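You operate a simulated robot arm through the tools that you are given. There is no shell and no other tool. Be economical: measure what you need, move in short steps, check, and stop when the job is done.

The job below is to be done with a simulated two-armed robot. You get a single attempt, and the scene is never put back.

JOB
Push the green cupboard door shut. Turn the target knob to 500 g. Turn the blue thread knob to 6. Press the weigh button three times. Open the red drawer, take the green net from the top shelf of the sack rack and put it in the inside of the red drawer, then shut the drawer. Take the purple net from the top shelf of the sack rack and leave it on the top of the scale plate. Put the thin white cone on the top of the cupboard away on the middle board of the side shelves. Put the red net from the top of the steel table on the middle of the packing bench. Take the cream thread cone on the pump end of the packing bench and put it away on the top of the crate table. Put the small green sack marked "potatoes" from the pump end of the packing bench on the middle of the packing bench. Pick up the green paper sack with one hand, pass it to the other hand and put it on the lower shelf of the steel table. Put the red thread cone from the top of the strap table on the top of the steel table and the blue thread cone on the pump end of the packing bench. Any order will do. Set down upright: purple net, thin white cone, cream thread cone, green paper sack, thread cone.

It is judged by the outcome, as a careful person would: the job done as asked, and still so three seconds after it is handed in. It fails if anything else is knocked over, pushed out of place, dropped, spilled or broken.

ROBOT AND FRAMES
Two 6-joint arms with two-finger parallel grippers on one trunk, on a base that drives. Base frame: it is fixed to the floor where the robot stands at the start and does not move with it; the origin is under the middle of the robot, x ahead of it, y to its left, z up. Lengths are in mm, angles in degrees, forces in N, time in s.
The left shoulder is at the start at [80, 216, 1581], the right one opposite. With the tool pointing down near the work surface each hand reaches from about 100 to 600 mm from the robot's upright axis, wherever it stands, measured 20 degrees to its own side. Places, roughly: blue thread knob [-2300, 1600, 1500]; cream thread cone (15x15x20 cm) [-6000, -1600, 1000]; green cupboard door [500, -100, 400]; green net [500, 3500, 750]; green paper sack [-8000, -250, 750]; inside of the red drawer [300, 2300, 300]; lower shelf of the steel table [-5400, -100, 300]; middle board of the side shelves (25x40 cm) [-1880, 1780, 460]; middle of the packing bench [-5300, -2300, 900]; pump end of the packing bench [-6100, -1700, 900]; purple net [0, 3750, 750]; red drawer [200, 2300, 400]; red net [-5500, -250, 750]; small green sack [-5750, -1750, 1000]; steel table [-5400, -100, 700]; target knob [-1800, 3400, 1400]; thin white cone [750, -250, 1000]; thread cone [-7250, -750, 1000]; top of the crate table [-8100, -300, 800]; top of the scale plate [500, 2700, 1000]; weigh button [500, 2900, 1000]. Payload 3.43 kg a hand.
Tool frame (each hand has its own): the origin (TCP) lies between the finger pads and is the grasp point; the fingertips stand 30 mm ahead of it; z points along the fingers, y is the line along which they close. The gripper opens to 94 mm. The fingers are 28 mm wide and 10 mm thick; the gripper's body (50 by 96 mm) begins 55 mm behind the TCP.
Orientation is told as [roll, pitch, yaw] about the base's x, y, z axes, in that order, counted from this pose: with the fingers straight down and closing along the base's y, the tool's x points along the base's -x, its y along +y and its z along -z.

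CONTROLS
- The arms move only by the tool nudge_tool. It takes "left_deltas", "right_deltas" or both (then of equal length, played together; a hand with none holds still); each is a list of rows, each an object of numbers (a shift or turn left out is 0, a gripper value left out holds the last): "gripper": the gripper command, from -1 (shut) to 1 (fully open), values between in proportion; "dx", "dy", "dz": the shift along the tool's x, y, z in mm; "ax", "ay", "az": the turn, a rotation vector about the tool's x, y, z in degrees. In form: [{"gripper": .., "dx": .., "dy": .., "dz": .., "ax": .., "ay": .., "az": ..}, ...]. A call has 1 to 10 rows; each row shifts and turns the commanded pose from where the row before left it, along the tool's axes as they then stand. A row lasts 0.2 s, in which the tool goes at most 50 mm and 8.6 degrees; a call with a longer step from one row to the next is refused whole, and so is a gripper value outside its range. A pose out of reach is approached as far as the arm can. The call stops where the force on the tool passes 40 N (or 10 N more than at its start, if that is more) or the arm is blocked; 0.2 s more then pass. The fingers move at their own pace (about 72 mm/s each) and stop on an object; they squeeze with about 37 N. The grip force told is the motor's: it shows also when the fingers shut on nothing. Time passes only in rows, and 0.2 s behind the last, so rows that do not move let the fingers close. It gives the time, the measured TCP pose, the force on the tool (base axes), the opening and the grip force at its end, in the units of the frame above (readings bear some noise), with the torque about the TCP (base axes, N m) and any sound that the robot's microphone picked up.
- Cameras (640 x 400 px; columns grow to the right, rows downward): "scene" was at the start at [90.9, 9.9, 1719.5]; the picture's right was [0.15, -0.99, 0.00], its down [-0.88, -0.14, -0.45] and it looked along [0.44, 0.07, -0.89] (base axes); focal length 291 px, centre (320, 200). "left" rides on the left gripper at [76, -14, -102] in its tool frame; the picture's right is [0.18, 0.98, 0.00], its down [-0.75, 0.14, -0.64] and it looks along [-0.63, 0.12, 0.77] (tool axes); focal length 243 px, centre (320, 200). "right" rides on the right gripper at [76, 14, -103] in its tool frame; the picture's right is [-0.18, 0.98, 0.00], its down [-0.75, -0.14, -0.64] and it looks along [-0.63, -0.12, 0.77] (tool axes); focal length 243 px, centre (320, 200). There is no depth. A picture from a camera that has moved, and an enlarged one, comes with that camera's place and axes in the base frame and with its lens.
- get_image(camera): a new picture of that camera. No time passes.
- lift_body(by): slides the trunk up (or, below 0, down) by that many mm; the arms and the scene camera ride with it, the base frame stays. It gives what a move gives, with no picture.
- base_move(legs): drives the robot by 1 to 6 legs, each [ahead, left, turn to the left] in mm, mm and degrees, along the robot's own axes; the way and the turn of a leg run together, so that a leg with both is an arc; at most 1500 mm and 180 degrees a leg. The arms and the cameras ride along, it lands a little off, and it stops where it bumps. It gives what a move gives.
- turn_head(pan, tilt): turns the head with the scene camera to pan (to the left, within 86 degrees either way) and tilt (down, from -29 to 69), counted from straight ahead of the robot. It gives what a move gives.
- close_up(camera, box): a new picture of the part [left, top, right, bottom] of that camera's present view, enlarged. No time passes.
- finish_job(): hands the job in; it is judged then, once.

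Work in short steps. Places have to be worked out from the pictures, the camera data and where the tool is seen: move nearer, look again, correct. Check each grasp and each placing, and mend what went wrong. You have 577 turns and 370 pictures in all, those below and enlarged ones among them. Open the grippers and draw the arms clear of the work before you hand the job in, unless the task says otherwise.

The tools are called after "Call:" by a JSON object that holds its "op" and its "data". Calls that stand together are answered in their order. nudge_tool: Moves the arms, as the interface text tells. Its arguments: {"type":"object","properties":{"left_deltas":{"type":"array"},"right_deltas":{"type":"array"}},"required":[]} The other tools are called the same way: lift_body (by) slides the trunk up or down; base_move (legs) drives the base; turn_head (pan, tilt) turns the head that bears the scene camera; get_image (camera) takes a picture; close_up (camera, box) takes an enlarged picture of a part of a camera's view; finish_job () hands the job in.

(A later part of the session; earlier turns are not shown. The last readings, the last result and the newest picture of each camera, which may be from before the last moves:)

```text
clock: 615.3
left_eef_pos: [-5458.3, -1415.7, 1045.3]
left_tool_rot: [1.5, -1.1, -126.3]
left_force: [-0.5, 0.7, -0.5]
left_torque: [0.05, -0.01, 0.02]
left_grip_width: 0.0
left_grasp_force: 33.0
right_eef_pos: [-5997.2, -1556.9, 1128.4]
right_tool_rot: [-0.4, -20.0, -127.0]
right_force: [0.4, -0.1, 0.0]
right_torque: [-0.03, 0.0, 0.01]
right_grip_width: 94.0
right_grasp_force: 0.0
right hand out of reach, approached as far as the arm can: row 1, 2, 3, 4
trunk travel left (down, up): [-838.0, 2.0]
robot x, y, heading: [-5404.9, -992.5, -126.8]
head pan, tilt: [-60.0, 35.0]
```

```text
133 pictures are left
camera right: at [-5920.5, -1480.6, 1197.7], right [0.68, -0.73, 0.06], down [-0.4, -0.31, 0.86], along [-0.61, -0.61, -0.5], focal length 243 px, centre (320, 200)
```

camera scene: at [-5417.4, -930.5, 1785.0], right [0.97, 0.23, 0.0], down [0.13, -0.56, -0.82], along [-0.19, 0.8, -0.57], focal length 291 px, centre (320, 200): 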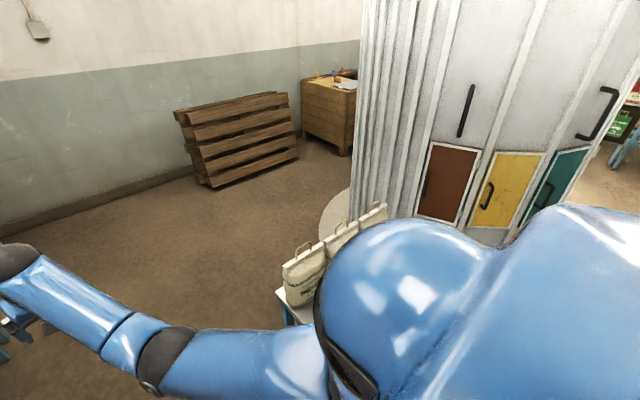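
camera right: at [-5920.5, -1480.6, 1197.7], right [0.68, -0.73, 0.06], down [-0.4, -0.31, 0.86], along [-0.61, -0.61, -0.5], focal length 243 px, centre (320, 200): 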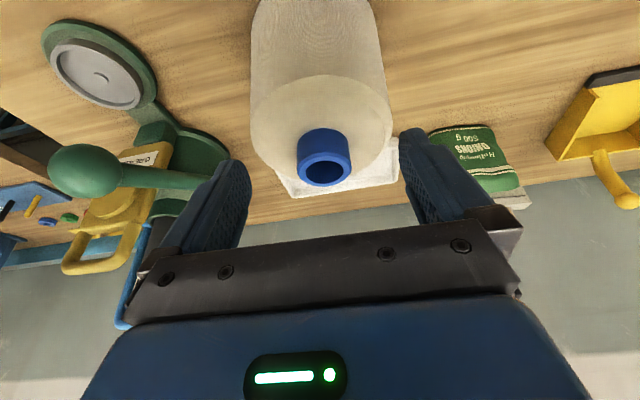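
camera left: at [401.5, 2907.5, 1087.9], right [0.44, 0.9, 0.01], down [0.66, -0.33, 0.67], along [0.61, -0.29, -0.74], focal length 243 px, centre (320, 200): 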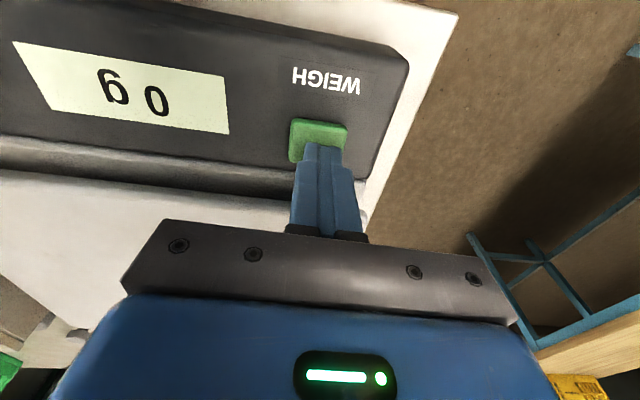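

At the reach limit. I retract upward along the tool, drive 80 closer, and redo.

Call:
{"op": "nudge_tool", "data": {"right_deltas": [{"dz": -30}, {"dz": -30}, {"dx": 30}, {"dx": 30}]}}

Call:
{"op": "base_move", "data": {"legs": [[80, 0, 0]]}}

Call:
{"op": "get_image", "data": {"camera": "right"}}

```text
clock: 616.3
left_eef_pos: [-5459.0, -1414.8, 1044.9]
left_tool_rot: [1.4, -1.2, -126.3]
left_force: [-0.2, -0.2, -0.3]
left_torque: [0.0, -0.01, 0.03]
left_grip_width: 0.2
left_grasp_force: 33.7
right_eef_pos: [-5949.7, -1494.9, 1164.6]
right_tool_rot: [-0.5, -20.0, -127.0]
right_force: [-1.4, -0.3, -0.2]
right_torque: [-0.01, 0.04, 0.01]
right_grip_width: 93.8
right_grasp_force: 0.0
trunk travel left (down, up): [-838.0, 2.0]
robot x, y, heading: [-5406.8, -996.3, -126.8]
head pan, tilt: [-60.0, 35.0]
```

```text
clock: 617.3
left_eef_pos: [-5498.5, -1470.7, 1049.4]
left_tool_rot: [1.5, -1.7, -126.2]
left_force: [-0.1, 0.6, 0.7]
left_torque: [-0.05, 0.03, -0.01]
left_grip_width: 0.3
left_grasp_force: 33.4
right_eef_pos: [-5990.0, -1549.8, 1172.3]
right_tool_rot: [-0.5, -20.6, -127.0]
right_force: [0.3, 1.8, -0.1]
right_torque: [-0.03, 0.05, 0.03]
right_grip_width: 94.0
right_grasp_force: 0.2
trunk travel left (down, up): [-838.0, 2.0]
robot x, y, heading: [-5455.1, -1060.1, -126.7]
head pan, tilt: [-60.0, 35.0]
```

```text
132 pictures are left
camera right: at [-5912.9, -1473.1, 1239.9], right [0.68, -0.73, 0.06], down [-0.4, -0.3, 0.87], along [-0.62, -0.61, -0.49], focal length 243 px, centre (320, 200)
```

right: 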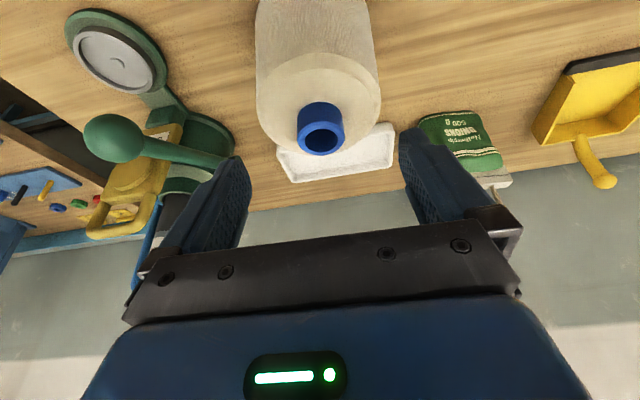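

Aligned laterally; the core top is 72 mm along the tool axis. I slide down 64 mm.

Call:
{"op": "nudge_tool", "data": {"right_deltas": [{"dx": -6}, {"dz": 22}, {"dz": 22}, {"dz": 20}]}}

Call:
{"op": "get_image", "data": {"camera": "right"}}

```text
clock: 618.3
left_eef_pos: [-5506.0, -1480.1, 1045.2]
left_tool_rot: [1.6, -0.8, -126.4]
left_force: [-0.4, 0.1, 0.1]
left_torque: [0.03, -0.03, 0.01]
left_grip_width: 0.0
left_grasp_force: 33.3
right_eef_pos: [-6016.5, -1582.9, 1104.5]
right_tool_rot: [-0.5, -19.8, -127.0]
right_force: [0.1, 0.2, -0.6]
right_torque: [-0.01, 0.02, 0.01]
right_grip_width: 94.1
right_grasp_force: 0.0
trunk travel left (down, up): [-838.0, 2.0]
robot x, y, heading: [-5454.1, -1059.7, -126.7]
head pan, tilt: [-60.0, 35.0]
```

```text
131 pictures are left
camera right: at [-5939.7, -1507.5, 1172.5], right [0.68, -0.73, 0.05], down [-0.4, -0.31, 0.86], along [-0.61, -0.61, -0.51], focal length 243 px, centre (320, 200)
```

right: 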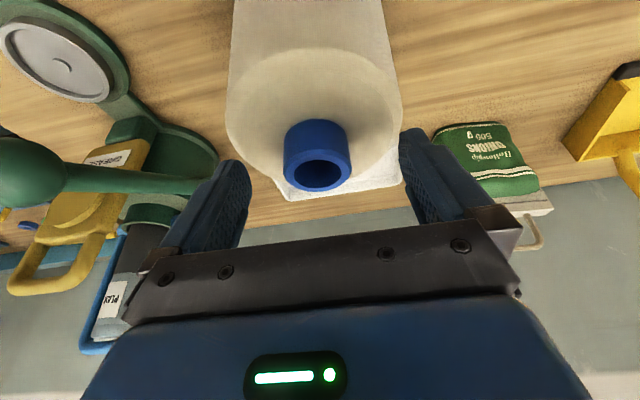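

Core top is 15 mm ahead of the TCP. I go 6 mm further and close.

Call:
{"op": "nudge_tool", "data": {"right_deltas": [{"dz": 6}, {"gripper": -1}, {"gripper": -1}, {"gripper": -1}, {"gripper": -1}]}}

Call:
{"op": "nudge_tool", "data": {"right_deltas": [{"dz": -9, "dx": -3}, {"dz": -9, "dx": -4}, {"dz": -14, "dx": -5}]}}

Call:
{"op": "get_image", "data": {"camera": "right"}}

```text
clock: 619.5
left_eef_pos: [-5506.1, -1477.6, 1046.1]
left_tool_rot: [1.6, -1.0, -126.3]
left_force: [0.1, 0.4, -0.3]
left_torque: [-0.02, 0.02, 0.03]
left_grip_width: 0.0
left_grasp_force: 32.7
right_eef_pos: [-6015.7, -1582.3, 1101.4]
right_tool_rot: [-0.5, -20.1, -127.0]
right_force: [-5.4, 3.4, 2.0]
right_torque: [-0.06, 0.74, -0.38]
right_grip_width: 45.2
right_grasp_force: 37.1
trunk travel left (down, up): [-838.0, 2.0]
robot x, y, heading: [-5449.9, -1058.8, -126.6]
head pan, tilt: [-60.0, 35.0]
```

```text
clock: 620.3
left_eef_pos: [-5505.6, -1478.4, 1045.2]
left_tool_rot: [1.6, -1.0, -126.3]
left_force: [0.6, -0.6, -0.9]
left_torque: [0.01, 0.01, -0.04]
left_grip_width: 0.0
left_grasp_force: 32.5
right_eef_pos: [-6014.6, -1582.6, 1133.7]
right_tool_rot: [-0.5, -19.9, -127.0]
right_force: [0.5, 0.7, -10.3]
right_torque: [0.22, -0.2, -0.01]
right_grip_width: 45.2
right_grasp_force: 37.0
trunk travel left (down, up): [-838.0, 2.0]
robot x, y, heading: [-5450.4, -1059.1, -126.2]
head pan, tilt: [-60.0, 35.0]
```

```text
130 pictures are left
camera right: at [-5938.8, -1507.1, 1202.6], right [0.68, -0.73, 0.06], down [-0.4, -0.31, 0.86], along [-0.61, -0.61, -0.51], focal length 243 px, centre (320, 200)
```

right: 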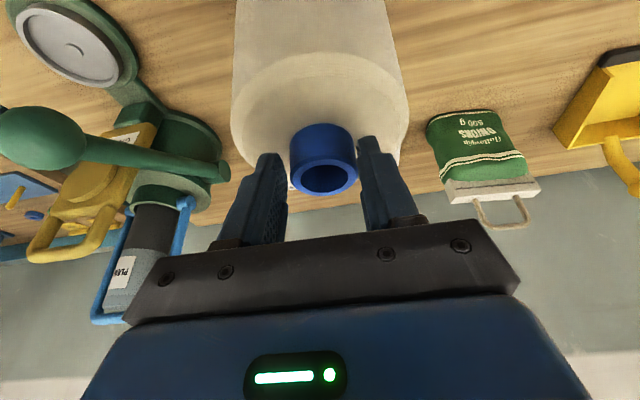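

Lifted (1 kg). I raise it well clear, back off between bench and steel table, draw the arm in, then turn toward the crate table.

Call:
{"op": "nudge_tool", "data": {"right_deltas": [{"dz": -33, "dx": -12}, {"dz": -33, "dx": -12}, {"dz": -33, "dx": -12}, {"dz": -28, "dx": -10}]}}

Call:
{"op": "base_move", "data": {"legs": [[-180, 20, 0]]}}

Call:
{"op": "nudge_tool", "data": {"right_deltas": [{"dz": -12, "dx": 33}, {"dz": -12, "dx": 33}, {"dz": -12, "dx": 33}, {"dz": -12, "dx": 33}]}}

Call:
{"op": "get_image", "data": {"camera": "right"}}

```text
clock: 621.3
left_eef_pos: [-5506.8, -1480.0, 1043.8]
left_tool_rot: [1.4, -0.9, -126.3]
left_force: [0.3, 0.6, -0.2]
left_torque: [0.0, 0.0, 0.0]
left_grip_width: 0.1
left_grasp_force: 32.9
right_eef_pos: [-6015.8, -1584.3, 1266.6]
right_tool_rot: [-0.5, -19.8, -126.9]
right_force: [0.2, 1.1, -10.6]
right_torque: [0.21, -0.15, 0.04]
right_grip_width: 44.9
right_grasp_force: 37.2
trunk travel left (down, up): [-838.0, 2.0]
robot x, y, heading: [-5451.8, -1058.9, -126.7]
head pan, tilt: [-60.0, 35.0]
```

```text
clock: 622.8
left_eef_pos: [-5384.9, -1350.8, 1043.7]
left_tool_rot: [1.6, -0.8, -126.4]
left_force: [-0.9, 0.4, 0.3]
left_torque: [0.01, 0.0, 0.01]
left_grip_width: 0.0
left_grasp_force: 32.9
right_eef_pos: [-5896.4, -1455.6, 1264.3]
right_tool_rot: [-0.4, -19.7, -127.0]
right_force: [-0.6, 0.3, -10.9]
right_torque: [0.19, -0.13, 0.04]
right_grip_width: 45.0
right_grasp_force: 37.1
trunk travel left (down, up): [-838.0, 2.0]
robot x, y, heading: [-5327.6, -928.7, -126.9]
head pan, tilt: [-60.0, 35.0]
```

```text
clock: 623.8
left_eef_pos: [-5383.8, -1346.2, 1045.6]
left_tool_rot: [1.5, -1.1, -126.5]
left_force: [0.2, 0.4, 0.3]
left_torque: [-0.03, 0.02, 0.0]
left_grip_width: 0.1
left_grasp_force: 33.6
right_eef_pos: [-5819.3, -1360.7, 1243.4]
right_tool_rot: [-0.5, -20.0, -127.0]
right_force: [0.1, 0.3, -10.0]
right_torque: [0.18, -0.15, -0.01]
right_grip_width: 45.1
right_grasp_force: 36.5
right hand out of reach, approached as far as the arm can: row 3, 4
trunk travel left (down, up): [-838.0, 2.0]
robot x, y, heading: [-5327.7, -928.5, -126.8]
head pan, tilt: [-60.0, 35.0]
```

```text
129 pictures are left
camera right: at [-5743.3, -1284.0, 1311.1], right [0.68, -0.73, 0.06], down [-0.4, -0.31, 0.86], along [-0.61, -0.61, -0.5], focal length 243 px, centre (320, 200)
```

right: 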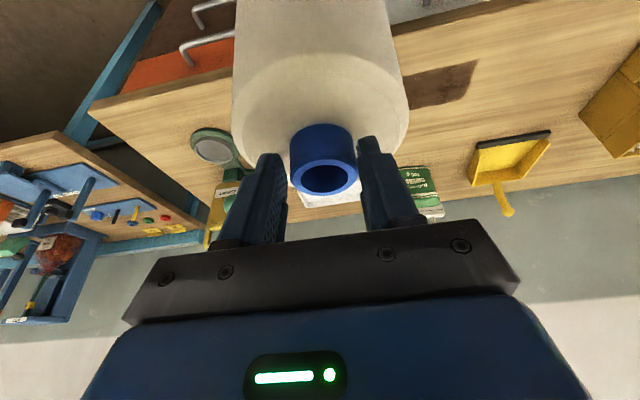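

I turn to face along the benches and move up the aisle.

Call:
{"op": "base_move", "data": {"legs": [[0, 0, -88.7], [0, 200, 0], [1000, 0, 0]]}}

Call:
{"op": "turn_head", "data": {"pan": 40, "tilt": 25}}

Call:
{"op": "get_image", "data": {"camera": "scene"}}

```text
clock: 633.9
left_eef_pos: [-6677.5, -500.8, 1045.0]
left_tool_rot: [1.5, -1.1, 146.6]
left_force: [-0.4, -0.2, 0.2]
left_torque: [-0.02, 0.0, 0.0]
left_grip_width: 0.0
left_grasp_force: 33.4
right_eef_pos: [-6712.8, -64.9, 1243.1]
right_tool_rot: [-0.5, -20.1, 145.7]
right_force: [0.6, 0.4, -10.4]
right_torque: [-0.17, -0.19, 0.01]
right_grip_width: 44.7
right_grasp_force: 37.0
trunk travel left (down, up): [-838.0, 2.0]
robot x, y, heading: [-6255.7, -531.2, 146.0]
head pan, tilt: [-60.0, 35.0]
```

```text
clock: 635.6
left_eef_pos: [-6680.5, -499.6, 1044.7]
left_tool_rot: [1.5, -1.0, 146.6]
left_force: [-0.3, -0.4, 0.2]
left_torque: [0.0, 0.01, 0.01]
left_grip_width: 0.0
left_grasp_force: 33.1
right_eef_pos: [-6713.9, -64.7, 1241.1]
right_tool_rot: [-0.5, -20.0, 145.8]
right_force: [-0.5, 0.3, -10.9]
right_torque: [-0.13, -0.19, -0.01]
right_grip_width: 45.0
right_grasp_force: 36.7
trunk travel left (down, up): [-838.0, 2.0]
robot x, y, heading: [-6256.5, -529.3, 146.0]
head pan, tilt: [40.0, 25.0]
```

```text
128 pictures are left
camera scene: at [-6376.6, -523.3, 1800.6], right [-0.11, 0.99, 0.0], down [0.42, 0.04, -0.91], along [-0.9, -0.1, -0.42], focal length 291 px, centre (320, 200)
```

scene: 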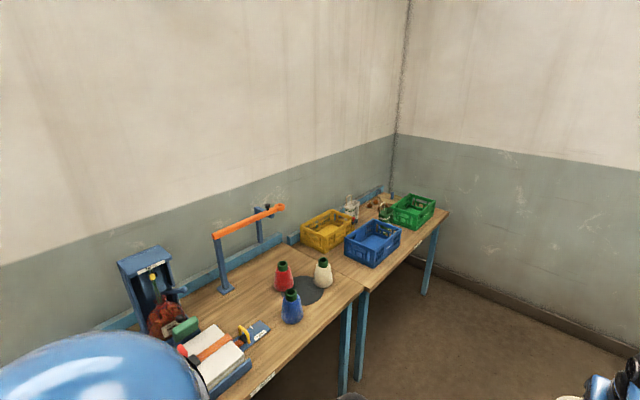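

Call:
{"op": "close_up", "data": {"camera": "scene", "box": [260, 170, 460, 330]}}

```text
2.50 times, centred on (360, 250) of scene
camera zoom: at [-6376.6, -523.3, 1800.6], right [-0.11, 0.99, 0.0], down [0.42, 0.04, -0.91], along [-0.9, -0.1, -0.42], focal length 726 px, centre (220, 75)
```

zoom: 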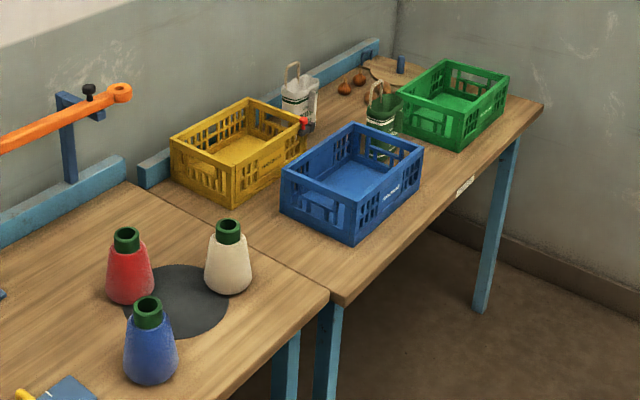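

I see the three thread cones on the strap table and the crate table beyond; the green paper sack stands between the crates. A free spot for the cream cone is the left front of the crate table (≈[-7494,-468]). I drive there.

Call:
{"op": "base_move", "data": {"legs": [[930, -180, -1.5], [0, 0, 90]]}}

Call:
{"op": "turn_head", "data": {"pan": -5, "tilt": 35}}

Call:
{"op": "get_image", "data": {"camera": "scene"}}

```text
clock: 644.3
left_eef_pos: [-6964.7, -283.7, 1044.0]
left_tool_rot: [1.6, -1.0, -127.3]
left_force: [-0.4, -0.8, 0.2]
left_torque: [-0.06, 0.03, 0.0]
left_grip_width: 0.1
left_grasp_force: 33.4
right_eef_pos: [-7402.4, -289.9, 1242.9]
right_tool_rot: [-0.5, -20.0, -128.0]
right_force: [-0.1, -0.2, -9.8]
right_torque: [0.24, -0.14, -0.01]
right_grip_width: 44.4
right_grasp_force: 37.1
trunk travel left (down, up): [-838.0, 2.0]
robot x, y, heading: [-6906.7, 135.6, -127.4]
head pan, tilt: [40.0, 25.0]
```

```text
clock: 645.4
left_eef_pos: [-6965.0, -282.5, 1044.5]
left_tool_rot: [1.5, -1.0, -127.3]
left_force: [0.3, -0.5, -0.2]
left_torque: [-0.01, 0.01, 0.01]
left_grip_width: 0.0
left_grasp_force: 33.0
right_eef_pos: [-7402.7, -289.2, 1241.7]
right_tool_rot: [-0.6, -20.1, -128.0]
right_force: [0.1, 0.5, -10.5]
right_torque: [0.17, -0.17, -0.01]
right_grip_width: 44.5
right_grasp_force: 37.4
trunk travel left (down, up): [-838.0, 2.0]
robot x, y, heading: [-6908.2, 134.6, -127.8]
head pan, tilt: [-5.0, 35.0]
```

```text
126 pictures are left
camera scene: at [-6986.0, 46.1, 1784.8], right [-0.74, 0.68, 0.0], down [0.39, 0.42, -0.82], along [-0.55, -0.6, -0.57], focal length 291 px, centre (320, 200)
```

scene: 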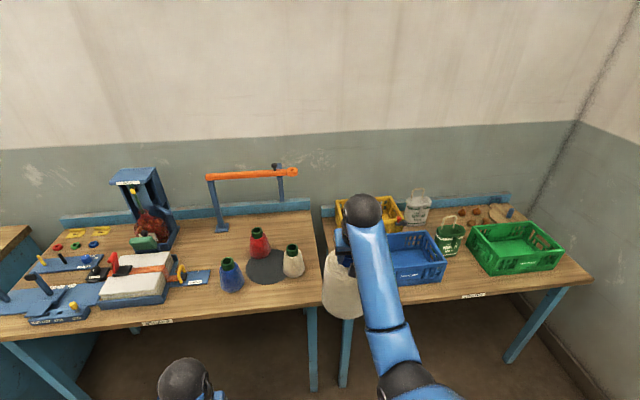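

Call:
{"op": "close_up", "data": {"camera": "scene", "box": [240, 180, 480, 340]}}

```text
2.50 times, centred on (360, 260) of scene
camera zoom: at [-6986.0, 46.1, 1784.8], right [-0.74, 0.68, 0.0], down [0.39, 0.42, -0.82], along [-0.55, -0.6, -0.57], focal length 726 px, centre (220, 50)
```

zoom: 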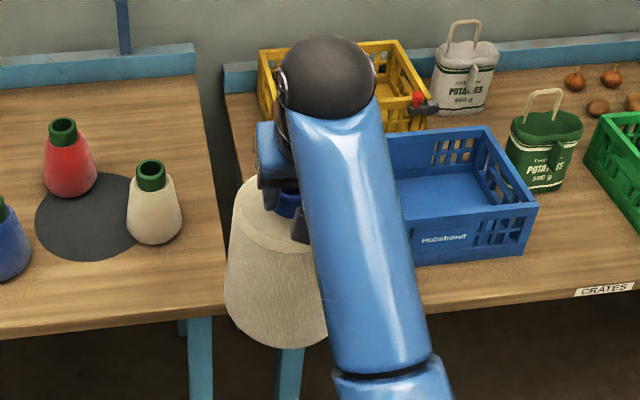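

Measured: table left edge v-gap is 176 mm beside the blue crate; cone needs ~150. Target centre ≈[-7548,-394]. I drive 164 ahead and 50 right and check from above.

Call:
{"op": "base_move", "data": {"legs": [[164, -50, 0]]}}

Call:
{"op": "get_image", "data": {"camera": "right"}}

Call:
{"op": "turn_head", "data": {"pan": -5, "tilt": 50}}

Call:
{"op": "get_image", "data": {"camera": "scene"}}

```text
clock: 646.9
left_eef_pos: [-7101.3, -381.7, 1046.3]
left_tool_rot: [1.5, -1.3, -127.3]
left_force: [0.2, 0.5, -0.1]
left_torque: [0.0, 0.02, 0.01]
left_grip_width: 0.0
left_grasp_force: 32.6
right_eef_pos: [-7538.8, -388.4, 1243.4]
right_tool_rot: [-0.5, -20.2, -127.9]
right_force: [1.1, 0.5, -10.5]
right_torque: [0.26, -0.19, 0.0]
right_grip_width: 44.4
right_grasp_force: 37.2
trunk travel left (down, up): [-838.0, 2.0]
robot x, y, heading: [-7042.0, 35.6, -127.9]
head pan, tilt: [-5.0, 35.0]
```

```text
124 pictures are left
camera right: at [-7461.1, -313.0, 1312.2], right [0.67, -0.74, 0.05], down [-0.41, -0.3, 0.86], along [-0.62, -0.6, -0.5], focal length 243 px, centre (320, 200)
```

right: 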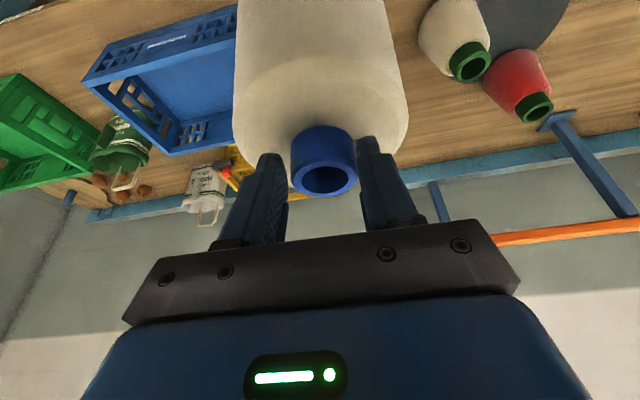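

```text
clock: 647.6
left_eef_pos: [-7103.1, -383.4, 1045.3]
left_tool_rot: [1.5, -1.0, -127.2]
left_force: [0.9, -0.1, 0.3]
left_torque: [-0.03, -0.02, 0.0]
left_grip_width: 0.1
left_grasp_force: 32.7
right_eef_pos: [-7540.7, -389.0, 1242.1]
right_tool_rot: [-0.5, -19.9, -127.9]
right_force: [0.1, -0.3, -10.7]
right_torque: [0.2, -0.2, 0.02]
right_grip_width: 44.6
right_grasp_force: 36.3
trunk travel left (down, up): [-838.0, 2.0]
robot x, y, heading: [-7045.0, 37.0, -127.9]
head pan, tilt: [-5.0, 50.0]
```

```text
123 pictures are left
camera scene: at [-7117.4, -45.8, 1763.2], right [-0.73, 0.68, 0.0], down [0.52, 0.56, -0.64], along [-0.44, -0.47, -0.77], focal length 291 px, centre (320, 200)
```

scene: 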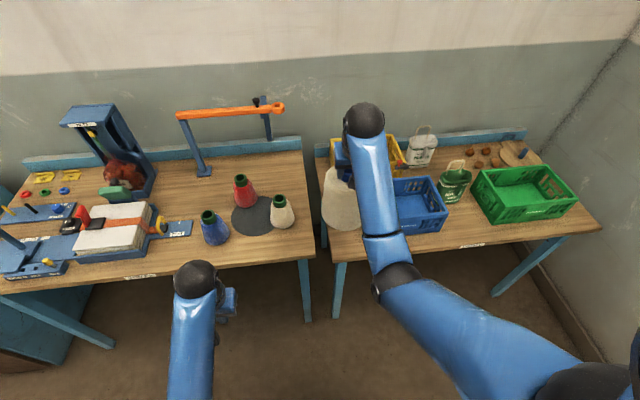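

I lower most of the way and compare cone, crate and table edge directly in the picture.

Call:
{"op": "nudge_tool", "data": {"right_deltas": [{"dz": 33, "dx": 12}, {"dz": 33, "dx": 12}, {"dz": 24, "dx": 9}]}}

Call:
{"op": "close_up", "data": {"camera": "scene", "box": [280, 140, 460, 290]}}

```text
clock: 648.4
left_eef_pos: [-7104.1, -383.7, 1045.8]
left_tool_rot: [1.5, -1.0, -127.3]
left_force: [-0.2, 0.3, 0.1]
left_torque: [-0.03, 0.02, 0.01]
left_grip_width: 0.1
left_grasp_force: 33.2
right_eef_pos: [-7543.1, -389.7, 1145.8]
right_tool_rot: [-0.6, -20.0, -127.9]
right_force: [0.1, -1.0, -10.1]
right_torque: [0.21, -0.17, 0.01]
right_grip_width: 44.4
right_grasp_force: 37.0
trunk travel left (down, up): [-838.0, 2.0]
robot x, y, heading: [-7040.8, 31.5, -127.4]
head pan, tilt: [-5.0, 50.0]
```

```text
2.67 times, centred on (370, 215) of scene
camera zoom: at [-7118.8, -46.7, 1763.1], right [-0.73, 0.68, 0.0], down [0.52, 0.56, -0.64], along [-0.44, -0.47, -0.77], focal length 775 px, centre (187, 160)
```

zoom: 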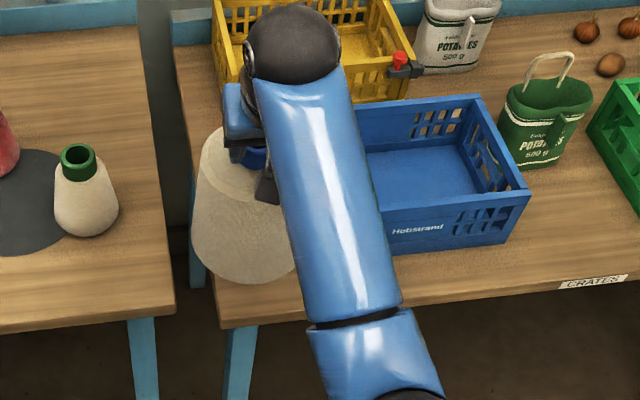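

The cone would overhang the table's left edge by ~20 mm. I shift it 34 mm right and 11 mm toward me, then re-check.

Call:
{"op": "nudge_tool", "data": {"right_deltas": [{"dy": -17, "dx": 5, "dz": -2}, {"dy": -17, "dx": 5, "dz": -2}, {"dz": 14, "dx": 5}]}}

Call:
{"op": "close_up", "data": {"camera": "scene", "box": [280, 140, 460, 290]}}

Call:
{"op": "get_image", "data": {"camera": "left"}}

```text
clock: 649.2
left_eef_pos: [-7104.9, -383.1, 1044.9]
left_tool_rot: [1.5, -1.0, -127.4]
left_force: [0.5, -0.1, 0.9]
left_torque: [0.01, -0.03, -0.05]
left_grip_width: 0.1
left_grasp_force: 32.9
right_eef_pos: [-7562.9, -359.9, 1131.3]
right_tool_rot: [-0.5, -19.9, -127.9]
right_force: [-0.1, -0.1, -10.5]
right_torque: [0.19, -0.17, -0.01]
right_grip_width: 44.6
right_grasp_force: 36.7
trunk travel left (down, up): [-838.0, 2.0]
robot x, y, heading: [-7047.4, 36.7, -127.6]
head pan, tilt: [-5.0, 50.0]
```

```text
2.67 times, centred on (370, 215) of scene
camera zoom: at [-7118.7, -46.9, 1763.0], right [-0.73, 0.68, 0.0], down [0.52, 0.56, -0.64], along [-0.44, -0.47, -0.77], focal length 775 px, centre (187, 160)
```

zoom: 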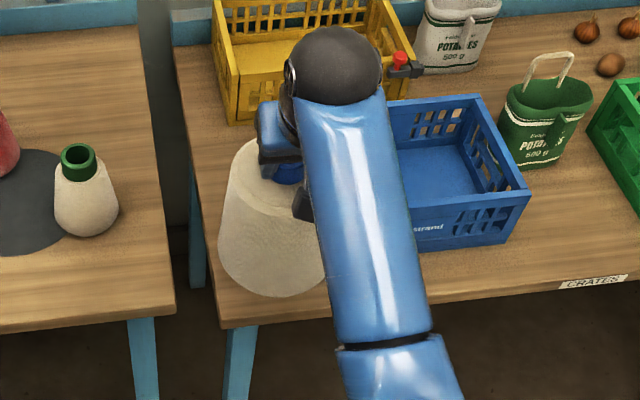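

```text
120 pictures are left
camera left: at [-7070.8, -310.5, 1145.8], right [0.89, -0.45, 0.02], down [-0.35, -0.67, 0.66], along [-0.28, -0.6, -0.75], focal length 243 px, centre (320, 200)
```

left: 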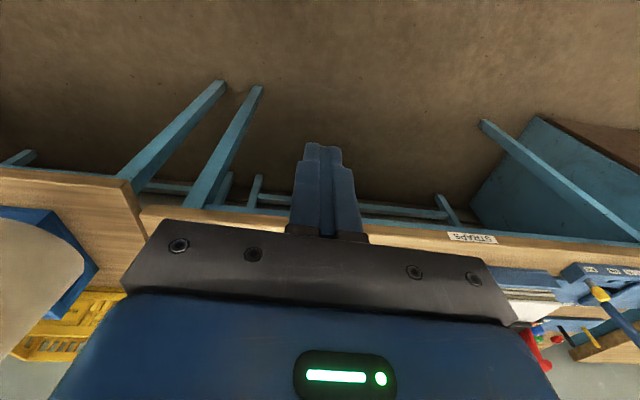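

Clearances now look ~9 mm on each side. I lower to contact.

Call:
{"op": "nudge_tool", "data": {"right_deltas": [{"dz": 9, "dx": 3}, {"dz": 7, "dx": 3}, {"dz": 4, "dx": 1.5}, {"dz": 4, "dx": 1.5}, {"dz": 3, "dx": 1}, {"dz": 3, "dx": 1}]}}

Call:
{"op": "close_up", "data": {"camera": "scene", "box": [280, 140, 460, 290]}}

```text
clock: 650.6
left_eef_pos: [-7105.3, -384.6, 1044.2]
left_tool_rot: [1.6, -1.1, -127.3]
left_force: [0.4, -0.4, 0.3]
left_torque: [-0.01, -0.01, 0.03]
left_grip_width: 0.0
left_grasp_force: 33.0
right_eef_pos: [-7562.2, -360.0, 1098.6]
right_tool_rot: [-0.5, -19.9, -127.9]
right_force: [0.3, 0.0, -10.7]
right_torque: [0.2, -0.19, 0.0]
right_grip_width: 44.5
right_grasp_force: 36.7
trunk travel left (down, up): [-838.0, 2.0]
robot x, y, heading: [-7043.1, 39.7, -127.9]
head pan, tilt: [-5.0, 50.0]
```

```text
2.67 times, centred on (370, 215) of scene
camera zoom: at [-7118.6, -46.6, 1763.1], right [-0.73, 0.68, 0.0], down [0.52, 0.56, -0.64], along [-0.44, -0.47, -0.77], focal length 775 px, centre (187, 160)
```

zoom: 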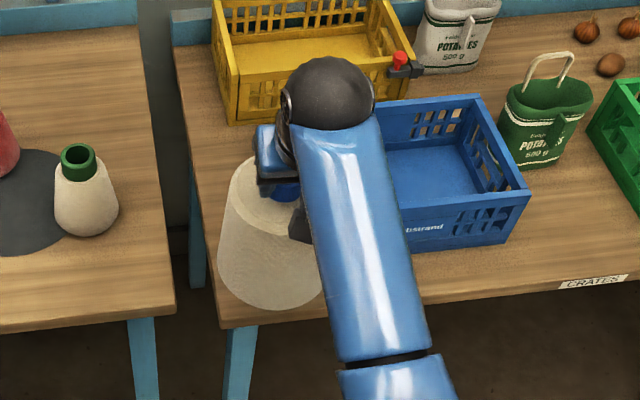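

Not yet touching, so the table is lower than assumed; I shift 14 mm inward to keep off the front edge and continue down.

Call:
{"op": "nudge_tool", "data": {"right_deltas": [{"dx": -13, "dz": 5}, {"dz": 4, "dx": 1.5}, {"dz": 4, "dx": 1.5}, {"dz": 3, "dx": 1}, {"dz": 3, "dx": 1}]}}

Call:
{"op": "close_up", "data": {"camera": "scene", "box": [280, 140, 460, 290]}}

```text
clock: 651.8
left_eef_pos: [-7104.7, -384.9, 1045.5]
left_tool_rot: [1.5, -1.0, -127.3]
left_force: [-0.1, -0.8, -0.4]
left_torque: [-0.01, 0.01, 0.01]
left_grip_width: 0.0
left_grasp_force: 33.0
right_eef_pos: [-7572.4, -370.0, 1083.3]
right_tool_rot: [-0.5, -19.9, -127.9]
right_force: [-0.2, -0.1, -11.1]
right_torque: [0.17, -0.21, -0.02]
right_grip_width: 44.6
right_grasp_force: 36.8
trunk travel left (down, up): [-838.0, 2.0]
robot x, y, heading: [-7044.2, 36.4, -127.8]
head pan, tilt: [-5.0, 50.0]
```

```text
2.67 times, centred on (370, 215) of scene
camera zoom: at [-7118.8, -46.9, 1763.0], right [-0.73, 0.68, 0.0], down [0.52, 0.56, -0.64], along [-0.44, -0.47, -0.77], focal length 775 px, centre (187, 160)
```

zoom: 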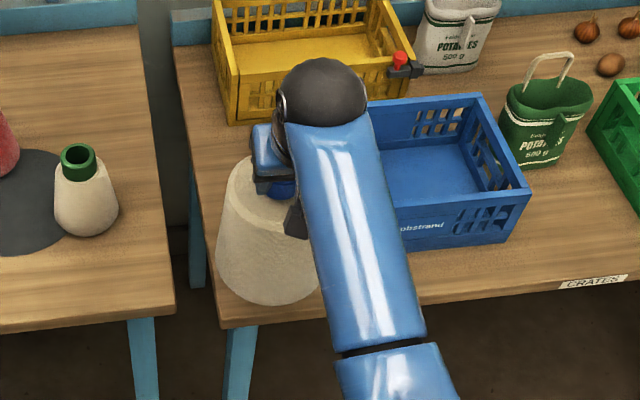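

Call:
{"op": "nudge_tool", "data": {"right_deltas": [{"dx": -6, "dz": 2}, {"dz": 4, "dx": 1.5}, {"dz": 4, "dx": 1.5}, {"dz": 4, "dx": 1.5}, {"dz": 3, "dx": 1}, {"dz": 3, "dx": 1}]}}

```text
clock: 653.2
left_eef_pos: [-7104.8, -383.8, 1043.9]
left_tool_rot: [1.7, -1.0, -127.3]
left_force: [-0.1, 0.4, -0.1]
left_torque: [-0.04, -0.04, -0.01]
left_grip_width: 0.2
left_grasp_force: 32.9
right_eef_pos: [-7574.6, -375.4, 1065.3]
right_tool_rot: [-0.6, -19.9, -127.9]
right_force: [0.1, -0.5, -10.4]
right_torque: [0.16, -0.32, 0.01]
right_grip_width: 44.8
right_grasp_force: 36.7
trunk travel left (down, up): [-838.0, 2.0]
robot x, y, heading: [-7045.9, 34.7, -127.7]
head pan, tilt: [-5.0, 50.0]
```

Call:
{"op": "nudge_tool", "data": {"right_deltas": [{"dz": 3, "dx": 1}, {"dz": 3, "dx": 1}, {"dz": 3, "dx": 1}, {"dz": 3, "dx": 1}]}}

Call:
{"op": "close_up", "data": {"camera": "scene", "box": [280, 140, 460, 290]}}

```text
clock: 654.2
left_eef_pos: [-7105.8, -383.5, 1045.0]
left_tool_rot: [1.6, -1.0, -127.3]
left_force: [0.6, -0.4, 0.0]
left_torque: [0.0, 0.02, 0.0]
left_grip_width: 0.1
left_grasp_force: 32.9
right_eef_pos: [-7574.9, -376.3, 1052.5]
right_tool_rot: [-0.5, -20.0, -127.8]
right_force: [-0.5, -0.6, -10.1]
right_torque: [0.2, -0.18, -0.04]
right_grip_width: 44.6
right_grasp_force: 36.8
trunk travel left (down, up): [-838.0, 2.0]
robot x, y, heading: [-7042.7, 40.0, -127.8]
head pan, tilt: [-5.0, 50.0]
```

```text
2.67 times, centred on (370, 215) of scene
camera zoom: at [-7118.7, -46.5, 1763.1], right [-0.73, 0.68, 0.0], down [0.52, 0.56, -0.64], along [-0.44, -0.47, -0.77], focal length 775 px, centre (187, 160)
```

zoom: 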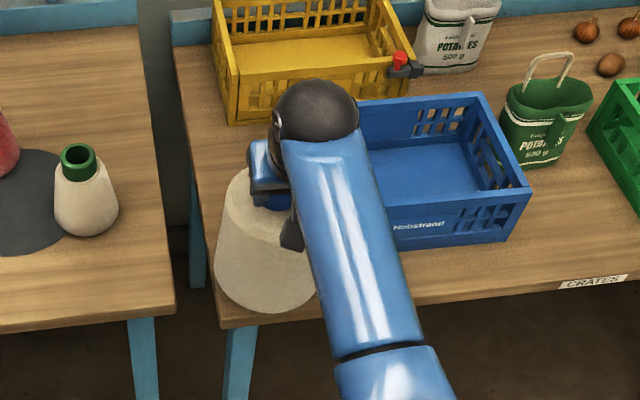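

Still no contact and it nears the front edge in view; I move 22 mm inward and keep lowering.

Call:
{"op": "nudge_tool", "data": {"right_deltas": [{"dx": -21, "dz": 8}, {"dz": 4, "dx": 1.5}, {"dz": 4, "dx": 1.5}, {"dz": 4, "dx": 1.5}, {"dz": 4, "dx": 1.5}, {"dz": 4, "dx": 1.5}]}}

Call:
{"op": "close_up", "data": {"camera": "scene", "box": [280, 140, 460, 290]}}

```text
clock: 655.6
left_eef_pos: [-7104.6, -384.3, 1044.2]
left_tool_rot: [1.5, -1.0, -127.3]
left_force: [0.0, -0.6, 0.2]
left_torque: [-0.01, 0.02, -0.01]
left_grip_width: 0.1
left_grasp_force: 33.0
right_eef_pos: [-7589.4, -392.8, 1030.3]
right_tool_rot: [-0.5, -19.9, -127.9]
right_force: [-0.3, -1.0, -10.9]
right_torque: [0.2, -0.2, -0.04]
right_grip_width: 44.4
right_grasp_force: 36.9
trunk travel left (down, up): [-838.0, 2.0]
robot x, y, heading: [-7041.9, 37.7, -127.8]
head pan, tilt: [-5.0, 50.0]
```

```text
2.67 times, centred on (370, 215) of scene
camera zoom: at [-7118.7, -46.4, 1763.1], right [-0.73, 0.68, 0.0], down [0.52, 0.56, -0.64], along [-0.44, -0.47, -0.77], focal length 775 px, centre (187, 160)
```

zoom: 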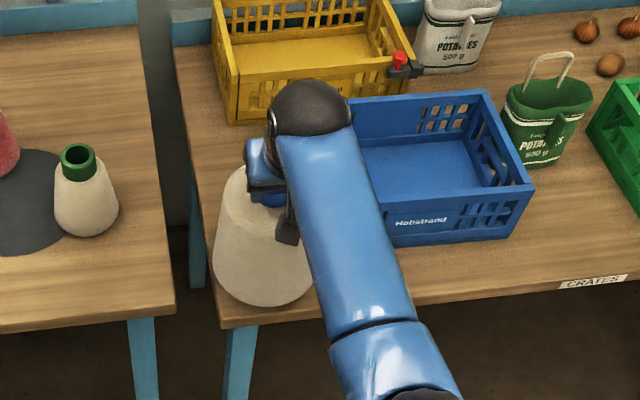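

The blue crate has shifted a few mm — the cone's 150 mm base is touching it. I ease 6 mm left, slightly inward, and continue to lower to the table.

Call:
{"op": "nudge_tool", "data": {"right_deltas": [{"dy": 6}, {"dx": -6, "dz": 2}, {"dz": 4, "dx": 1.5}, {"dz": 4, "dx": 1.5}, {"dz": 4, "dx": 1.5}, {"dz": 4, "dx": 1.5}]}}

Call:
{"op": "close_up", "data": {"camera": "scene", "box": [280, 140, 460, 290]}}

```text
clock: 657.0
left_eef_pos: [-7103.3, -380.1, 1047.2]
left_tool_rot: [1.6, -1.2, -127.3]
left_force: [0.1, 0.3, 0.6]
left_torque: [0.01, 0.0, 0.03]
left_grip_width: 0.1
left_grasp_force: 32.3
right_eef_pos: [-7586.6, -399.1, 1021.4]
right_tool_rot: [-0.5, -20.8, -128.0]
right_force: [-1.5, 4.5, 18.9]
right_torque: [-0.03, -0.39, -0.13]
right_grip_width: 44.8
right_grasp_force: 37.3
trunk travel left (down, up): [-838.0, 2.0]
robot x, y, heading: [-7045.7, 36.4, -127.7]
head pan, tilt: [-5.0, 50.0]
```

```text
2.67 times, centred on (370, 215) of scene
camera zoom: at [-7114.4, -41.1, 1764.0], right [-0.73, 0.68, 0.0], down [0.52, 0.56, -0.64], along [-0.44, -0.47, -0.76], focal length 775 px, centre (187, 160)
```

zoom: 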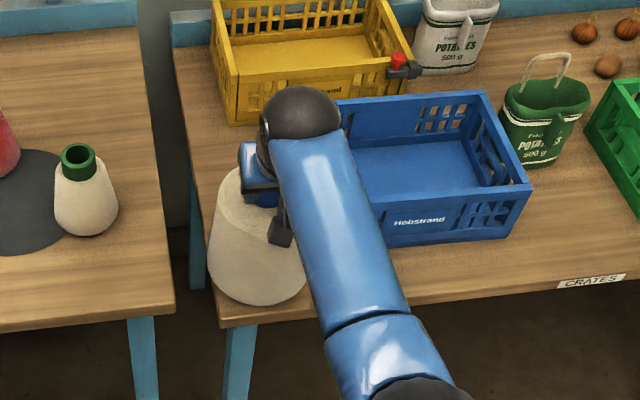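

Contact; the base is well supported (≈4 mm overhang at the left at most). I ease up slightly, open, and withdraw along the tool axis.

Call:
{"op": "nudge_tool", "data": {"right_deltas": [{"dz": -2, "dx": -1}, {"gripper": 0.6}, {"gripper": 0.6}, {"gripper": 0.6}, {"dz": -15}, {"dz": -25}, {"dz": -30}, {"dz": -30}, {"dz": -30}]}}

Call:
{"op": "base_move", "data": {"legs": [[-200, 0, 0]]}}

Call:
{"op": "get_image", "data": {"camera": "scene"}}

```text
clock: 659.0
left_eef_pos: [-7104.6, -383.6, 1045.5]
left_tool_rot: [1.5, -1.0, -127.3]
left_force: [-0.5, 0.5, -0.7]
left_torque: [-0.02, 0.0, 0.03]
left_grip_width: 0.0
left_grasp_force: 32.8
right_eef_pos: [-7559.4, -365.1, 1138.3]
right_tool_rot: [-0.5, -20.1, -128.0]
right_force: [0.6, 0.6, 0.5]
right_torque: [0.01, -0.01, 0.0]
right_grip_width: 75.2
right_grasp_force: 0.1
trunk travel left (down, up): [-838.0, 2.0]
robot x, y, heading: [-7044.1, 35.3, -127.7]
head pan, tilt: [-5.0, 50.0]
```

```text
clock: 660.6
left_eef_pos: [-6984.1, -227.4, 1043.6]
left_tool_rot: [1.5, -0.8, -127.3]
left_force: [-0.3, -1.0, -0.2]
left_torque: [-0.02, -0.04, -0.04]
left_grip_width: 0.0
left_grasp_force: 32.6
right_eef_pos: [-7439.9, -211.2, 1135.9]
right_tool_rot: [-0.5, -19.8, -127.8]
right_force: [0.4, -0.1, -0.9]
right_torque: [-0.01, 0.0, 0.01]
right_grip_width: 75.1
right_grasp_force: 0.0
trunk travel left (down, up): [-838.0, 2.0]
robot x, y, heading: [-6922.2, 193.7, -127.7]
head pan, tilt: [-5.0, 50.0]
```

```text
114 pictures are left
camera scene: at [-6998.8, 107.5, 1762.7], right [-0.74, 0.68, 0.0], down [0.52, 0.57, -0.64], along [-0.43, -0.47, -0.77], focal length 291 px, centre (320, 200)
```

scene: 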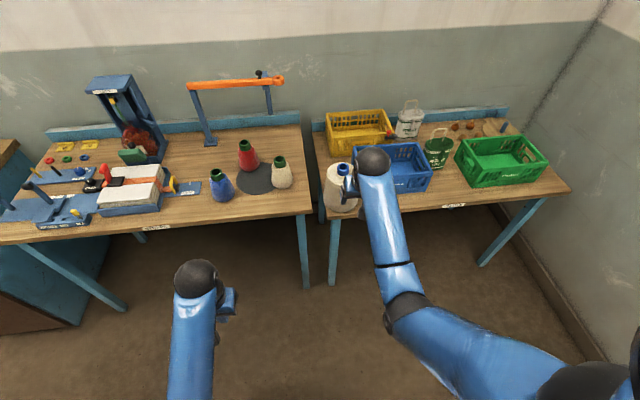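

The cream cone is placed upright. Next the green paper sack between the crates: handle top ≈[-8063,-297,1000]. I move in front of it and tilt the right hand to 45°.

Call:
{"op": "base_move", "data": {"legs": [[0, -533, 2]]}}

Call:
{"op": "nudge_tool", "data": {"right_deltas": [{"ay": -8, "gripper": 1}, {"ay": -8}, {"ay": -7}, {"dz": 10, "dx": -20}, {"dz": 10, "dx": -20}]}}

Call:
{"op": "turn_head", "data": {"pan": -5, "tilt": 40}}

Call:
{"op": "get_image", "data": {"camera": "scene"}}

Call:
{"op": "get_image", "data": {"camera": "right"}}

```text
clock: 663.7
left_eef_pos: [-7391.5, 89.9, 1045.0]
left_tool_rot: [1.4, -1.1, -125.4]
left_force: [0.3, 0.3, 0.3]
left_torque: [0.03, 0.03, 0.0]
left_grip_width: 0.1
left_grasp_force: 33.0
right_eef_pos: [-7847.7, 93.2, 1139.7]
right_tool_rot: [-0.6, -20.0, -126.0]
right_force: [0.2, -0.3, 0.5]
right_torque: [-0.02, 0.02, -0.01]
right_grip_width: 75.0
right_grasp_force: 0.0
trunk travel left (down, up): [-838.0, 2.0]
robot x, y, heading: [-7347.2, 513.8, -126.0]
head pan, tilt: [-5.0, 50.0]
```

```text
clock: 664.9
left_eef_pos: [-7394.3, 89.7, 1046.2]
left_tool_rot: [1.6, -1.0, -125.4]
left_force: [-0.1, -0.1, -0.6]
left_torque: [0.0, 0.01, -0.01]
left_grip_width: 0.1
left_grasp_force: 33.7
right_eef_pos: [-7875.2, 58.8, 1150.9]
right_tool_rot: [-0.7, -43.0, -125.8]
right_force: [-0.9, -0.4, -0.2]
right_torque: [0.0, 0.04, 0.0]
right_grip_width: 94.3
right_grasp_force: 0.1
trunk travel left (down, up): [-838.0, 2.0]
robot x, y, heading: [-7344.5, 510.3, -126.0]
head pan, tilt: [-5.0, 50.0]
```

```text
clock: 665.6
left_eef_pos: [-7392.9, 89.6, 1045.1]
left_tool_rot: [1.4, -1.0, -125.3]
left_force: [0.7, -0.4, 0.0]
left_torque: [-0.02, -0.01, -0.01]
left_grip_width: 0.0
left_grasp_force: 33.0
right_eef_pos: [-7873.6, 59.8, 1151.6]
right_tool_rot: [-0.6, -43.1, -125.8]
right_force: [-0.1, -0.5, -0.7]
right_torque: [-0.01, 0.01, 0.01]
right_grip_width: 93.8
right_grasp_force: 0.0
trunk travel left (down, up): [-838.0, 2.0]
robot x, y, heading: [-7348.0, 509.8, -125.6]
head pan, tilt: [-5.0, 40.0]
```

```text
113 pictures are left
camera scene: at [-7422.7, 421.6, 1777.3], right [-0.76, 0.65, 0.0], down [0.42, 0.49, -0.77], along [-0.5, -0.58, -0.64], focal length 291 px, centre (320, 200)
```

scene: 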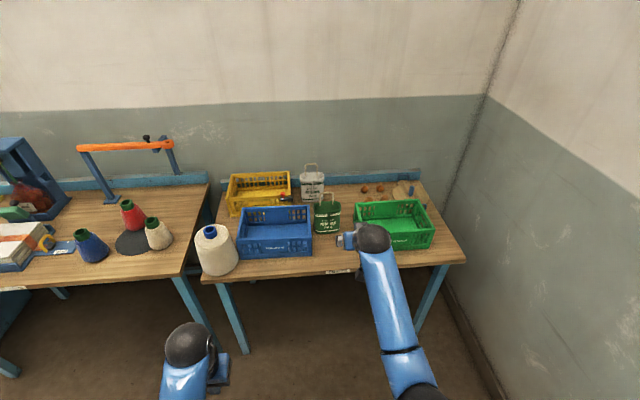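

```text
112 pictures are left
camera right: at [-7788.4, 152.5, 1172.0], right [0.71, -0.69, 0.12], down [-0.17, -0.01, 0.98], along [-0.68, -0.72, -0.13], focal length 243 px, centre (320, 200)
```

right: 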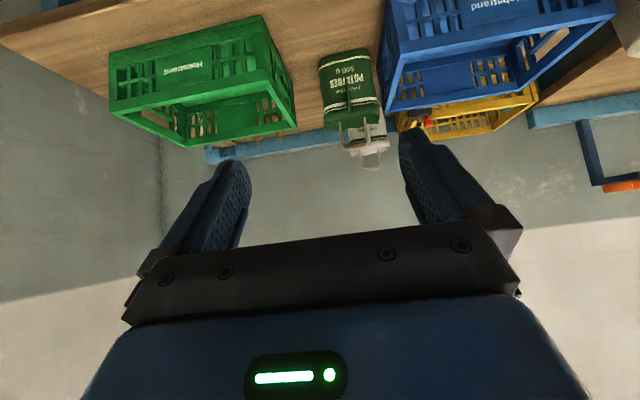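

Call:
{"op": "close_up", "data": {"camera": "scene", "box": [230, 150, 440, 280]}}

```text
3.05 times, centred on (335, 215) of scene
camera zoom: at [-7422.7, 421.6, 1777.3], right [-0.76, 0.65, 0.0], down [0.42, 0.49, -0.77], along [-0.5, -0.58, -0.64], focal length 886 px, centre (274, 154)
```

zoom: 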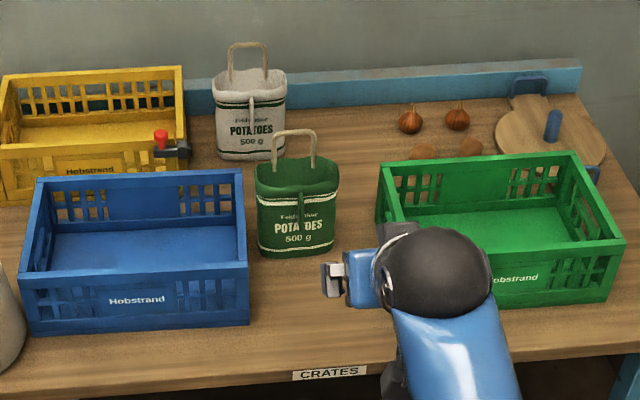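

Handle ≈[-8075,-295,1000], rim at ≈940. I shift left 45 and drive 300 ahead at height, then look.

Call:
{"op": "base_move", "data": {"legs": [[300, 45, 0]]}}

Call:
{"op": "nudge_tool", "data": {"right_deltas": [{"dx": 20, "dz": 22, "gripper": 0.75}, {"dx": 20, "dz": 22}, {"dx": 20, "dz": 22}, {"dx": 18, "dz": 19}]}}

Call:
{"op": "get_image", "data": {"camera": "right"}}

```text
clock: 667.7
left_eef_pos: [-7531.1, -174.1, 1046.5]
left_tool_rot: [1.6, -1.2, -125.6]
left_force: [-0.5, 0.5, 0.8]
left_torque: [0.02, 0.03, -0.02]
left_grip_width: 0.0
left_grasp_force: 33.0
right_eef_pos: [-8012.6, -205.2, 1151.7]
right_tool_rot: [-0.5, -43.2, -125.9]
right_force: [0.7, -0.3, 0.8]
right_torque: [-0.04, 0.01, -0.02]
right_grip_width: 93.7
right_grasp_force: 0.0
trunk travel left (down, up): [-838.0, 2.0]
robot x, y, heading: [-7484.6, 241.8, -126.0]
head pan, tilt: [-5.0, 40.0]
```

```text
clock: 668.7
left_eef_pos: [-7534.0, -177.0, 1044.2]
left_tool_rot: [1.5, -1.0, -125.5]
left_force: [-0.5, -0.9, -0.2]
left_torque: [0.02, 0.03, -0.02]
left_grip_width: 0.0
left_grasp_force: 33.1
right_eef_pos: [-8017.1, -208.4, 1034.4]
right_tool_rot: [-0.6, -43.0, -125.9]
right_force: [0.1, 0.6, -0.1]
right_torque: [0.0, -0.03, 0.01]
right_grip_width: 82.3
right_grasp_force: 0.0
trunk travel left (down, up): [-838.0, 2.0]
robot x, y, heading: [-7488.3, 242.8, -125.9]
head pan, tilt: [-5.0, 40.0]
```

```text
110 pictures are left
camera right: at [-7931.3, -115.6, 1055.4], right [0.71, -0.69, 0.12], down [-0.17, -0.01, 0.98], along [-0.68, -0.72, -0.13], focal length 243 px, centre (320, 200)
```

right: 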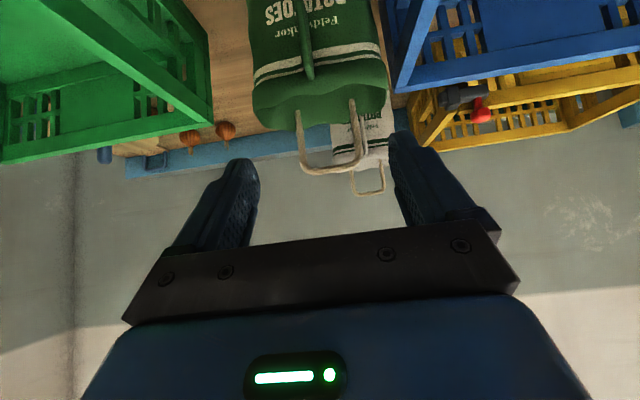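

Arch is 78 ahead, 30 below, 4 left. I go forward 70, then down 48, and check.

Call:
{"op": "nudge_tool", "data": {"right_deltas": [{"dz": 16, "dx": -17, "dy": 2}, {"dz": 16, "dx": -17, "dy": 2}, {"dz": 16, "dx": -17}, {"dx": 11, "dz": 12}, {"dx": 11, "dz": 12}, {"dx": 10, "dz": 11}]}}

Call:
{"op": "get_image", "data": {"camera": "right"}}

```text
clock: 670.1
left_eef_pos: [-7533.1, -176.0, 1045.1]
left_tool_rot: [1.5, -0.9, -125.4]
left_force: [0.2, -0.4, 0.3]
left_torque: [-0.05, 0.01, 0.01]
left_grip_width: 0.2
left_grasp_force: 32.8
right_eef_pos: [-8054.1, -266.2, 988.5]
right_tool_rot: [-0.6, -43.0, -125.8]
right_force: [-0.6, 0.5, 0.3]
right_torque: [-0.02, 0.01, 0.02]
right_grip_width: 82.3
right_grasp_force: 0.1
trunk travel left (down, up): [-838.0, 2.0]
robot x, y, heading: [-7488.7, 244.8, -126.1]
head pan, tilt: [-5.0, 40.0]
```

```text
109 pictures are left
camera right: at [-7967.2, -173.6, 1009.2], right [0.71, -0.69, 0.12], down [-0.17, -0.01, 0.98], along [-0.68, -0.72, -0.13], focal length 243 px, centre (320, 200)
```

right: 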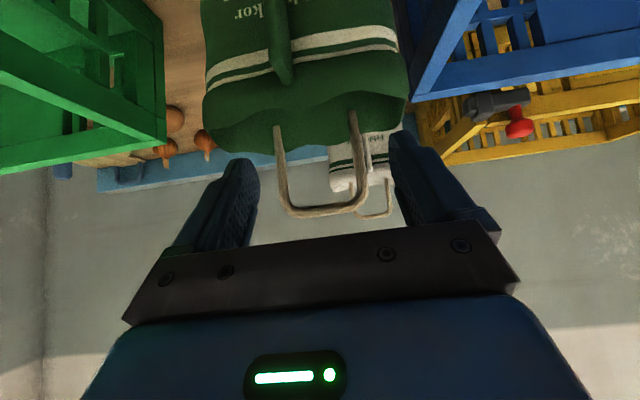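

Bar is still 34 mm ahead; I advance 26, lower 6, shift 5 right, and close.

Call:
{"op": "nudge_tool", "data": {"right_deltas": [{"dz": 11, "dx": -7.5, "dy": -3}, {"dz": 11, "dx": -7.5, "dy": -2}, {"gripper": -1}, {"gripper": -1}, {"gripper": -1}]}}

Call:
{"op": "get_image", "data": {"camera": "right"}}

```text
clock: 671.3
left_eef_pos: [-7531.5, -177.2, 1045.0]
left_tool_rot: [1.5, -1.0, -125.5]
left_force: [-0.6, 0.4, -1.0]
left_torque: [0.0, 0.0, 0.0]
left_grip_width: 0.2
left_grasp_force: 33.0
right_eef_pos: [-8073.7, -284.2, 983.2]
right_tool_rot: [-0.6, -43.0, -125.8]
right_force: [-0.3, 0.5, -0.4]
right_torque: [0.0, -0.04, 0.0]
right_grip_width: 64.0
right_grasp_force: 37.1
trunk travel left (down, up): [-838.0, 2.0]
robot x, y, heading: [-7489.4, 245.4, -125.9]
head pan, tilt: [-5.0, 40.0]
```

```text
108 pictures are left
camera right: at [-7987.4, -191.5, 1004.0], right [0.71, -0.69, 0.12], down [-0.17, -0.01, 0.98], along [-0.68, -0.72, -0.13], focal length 243 px, centre (320, 200)
```

right: 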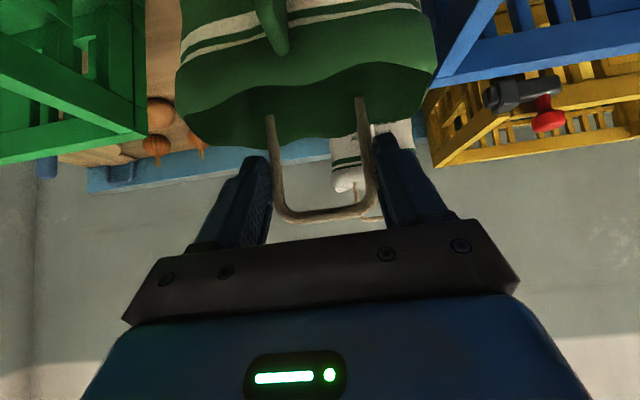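

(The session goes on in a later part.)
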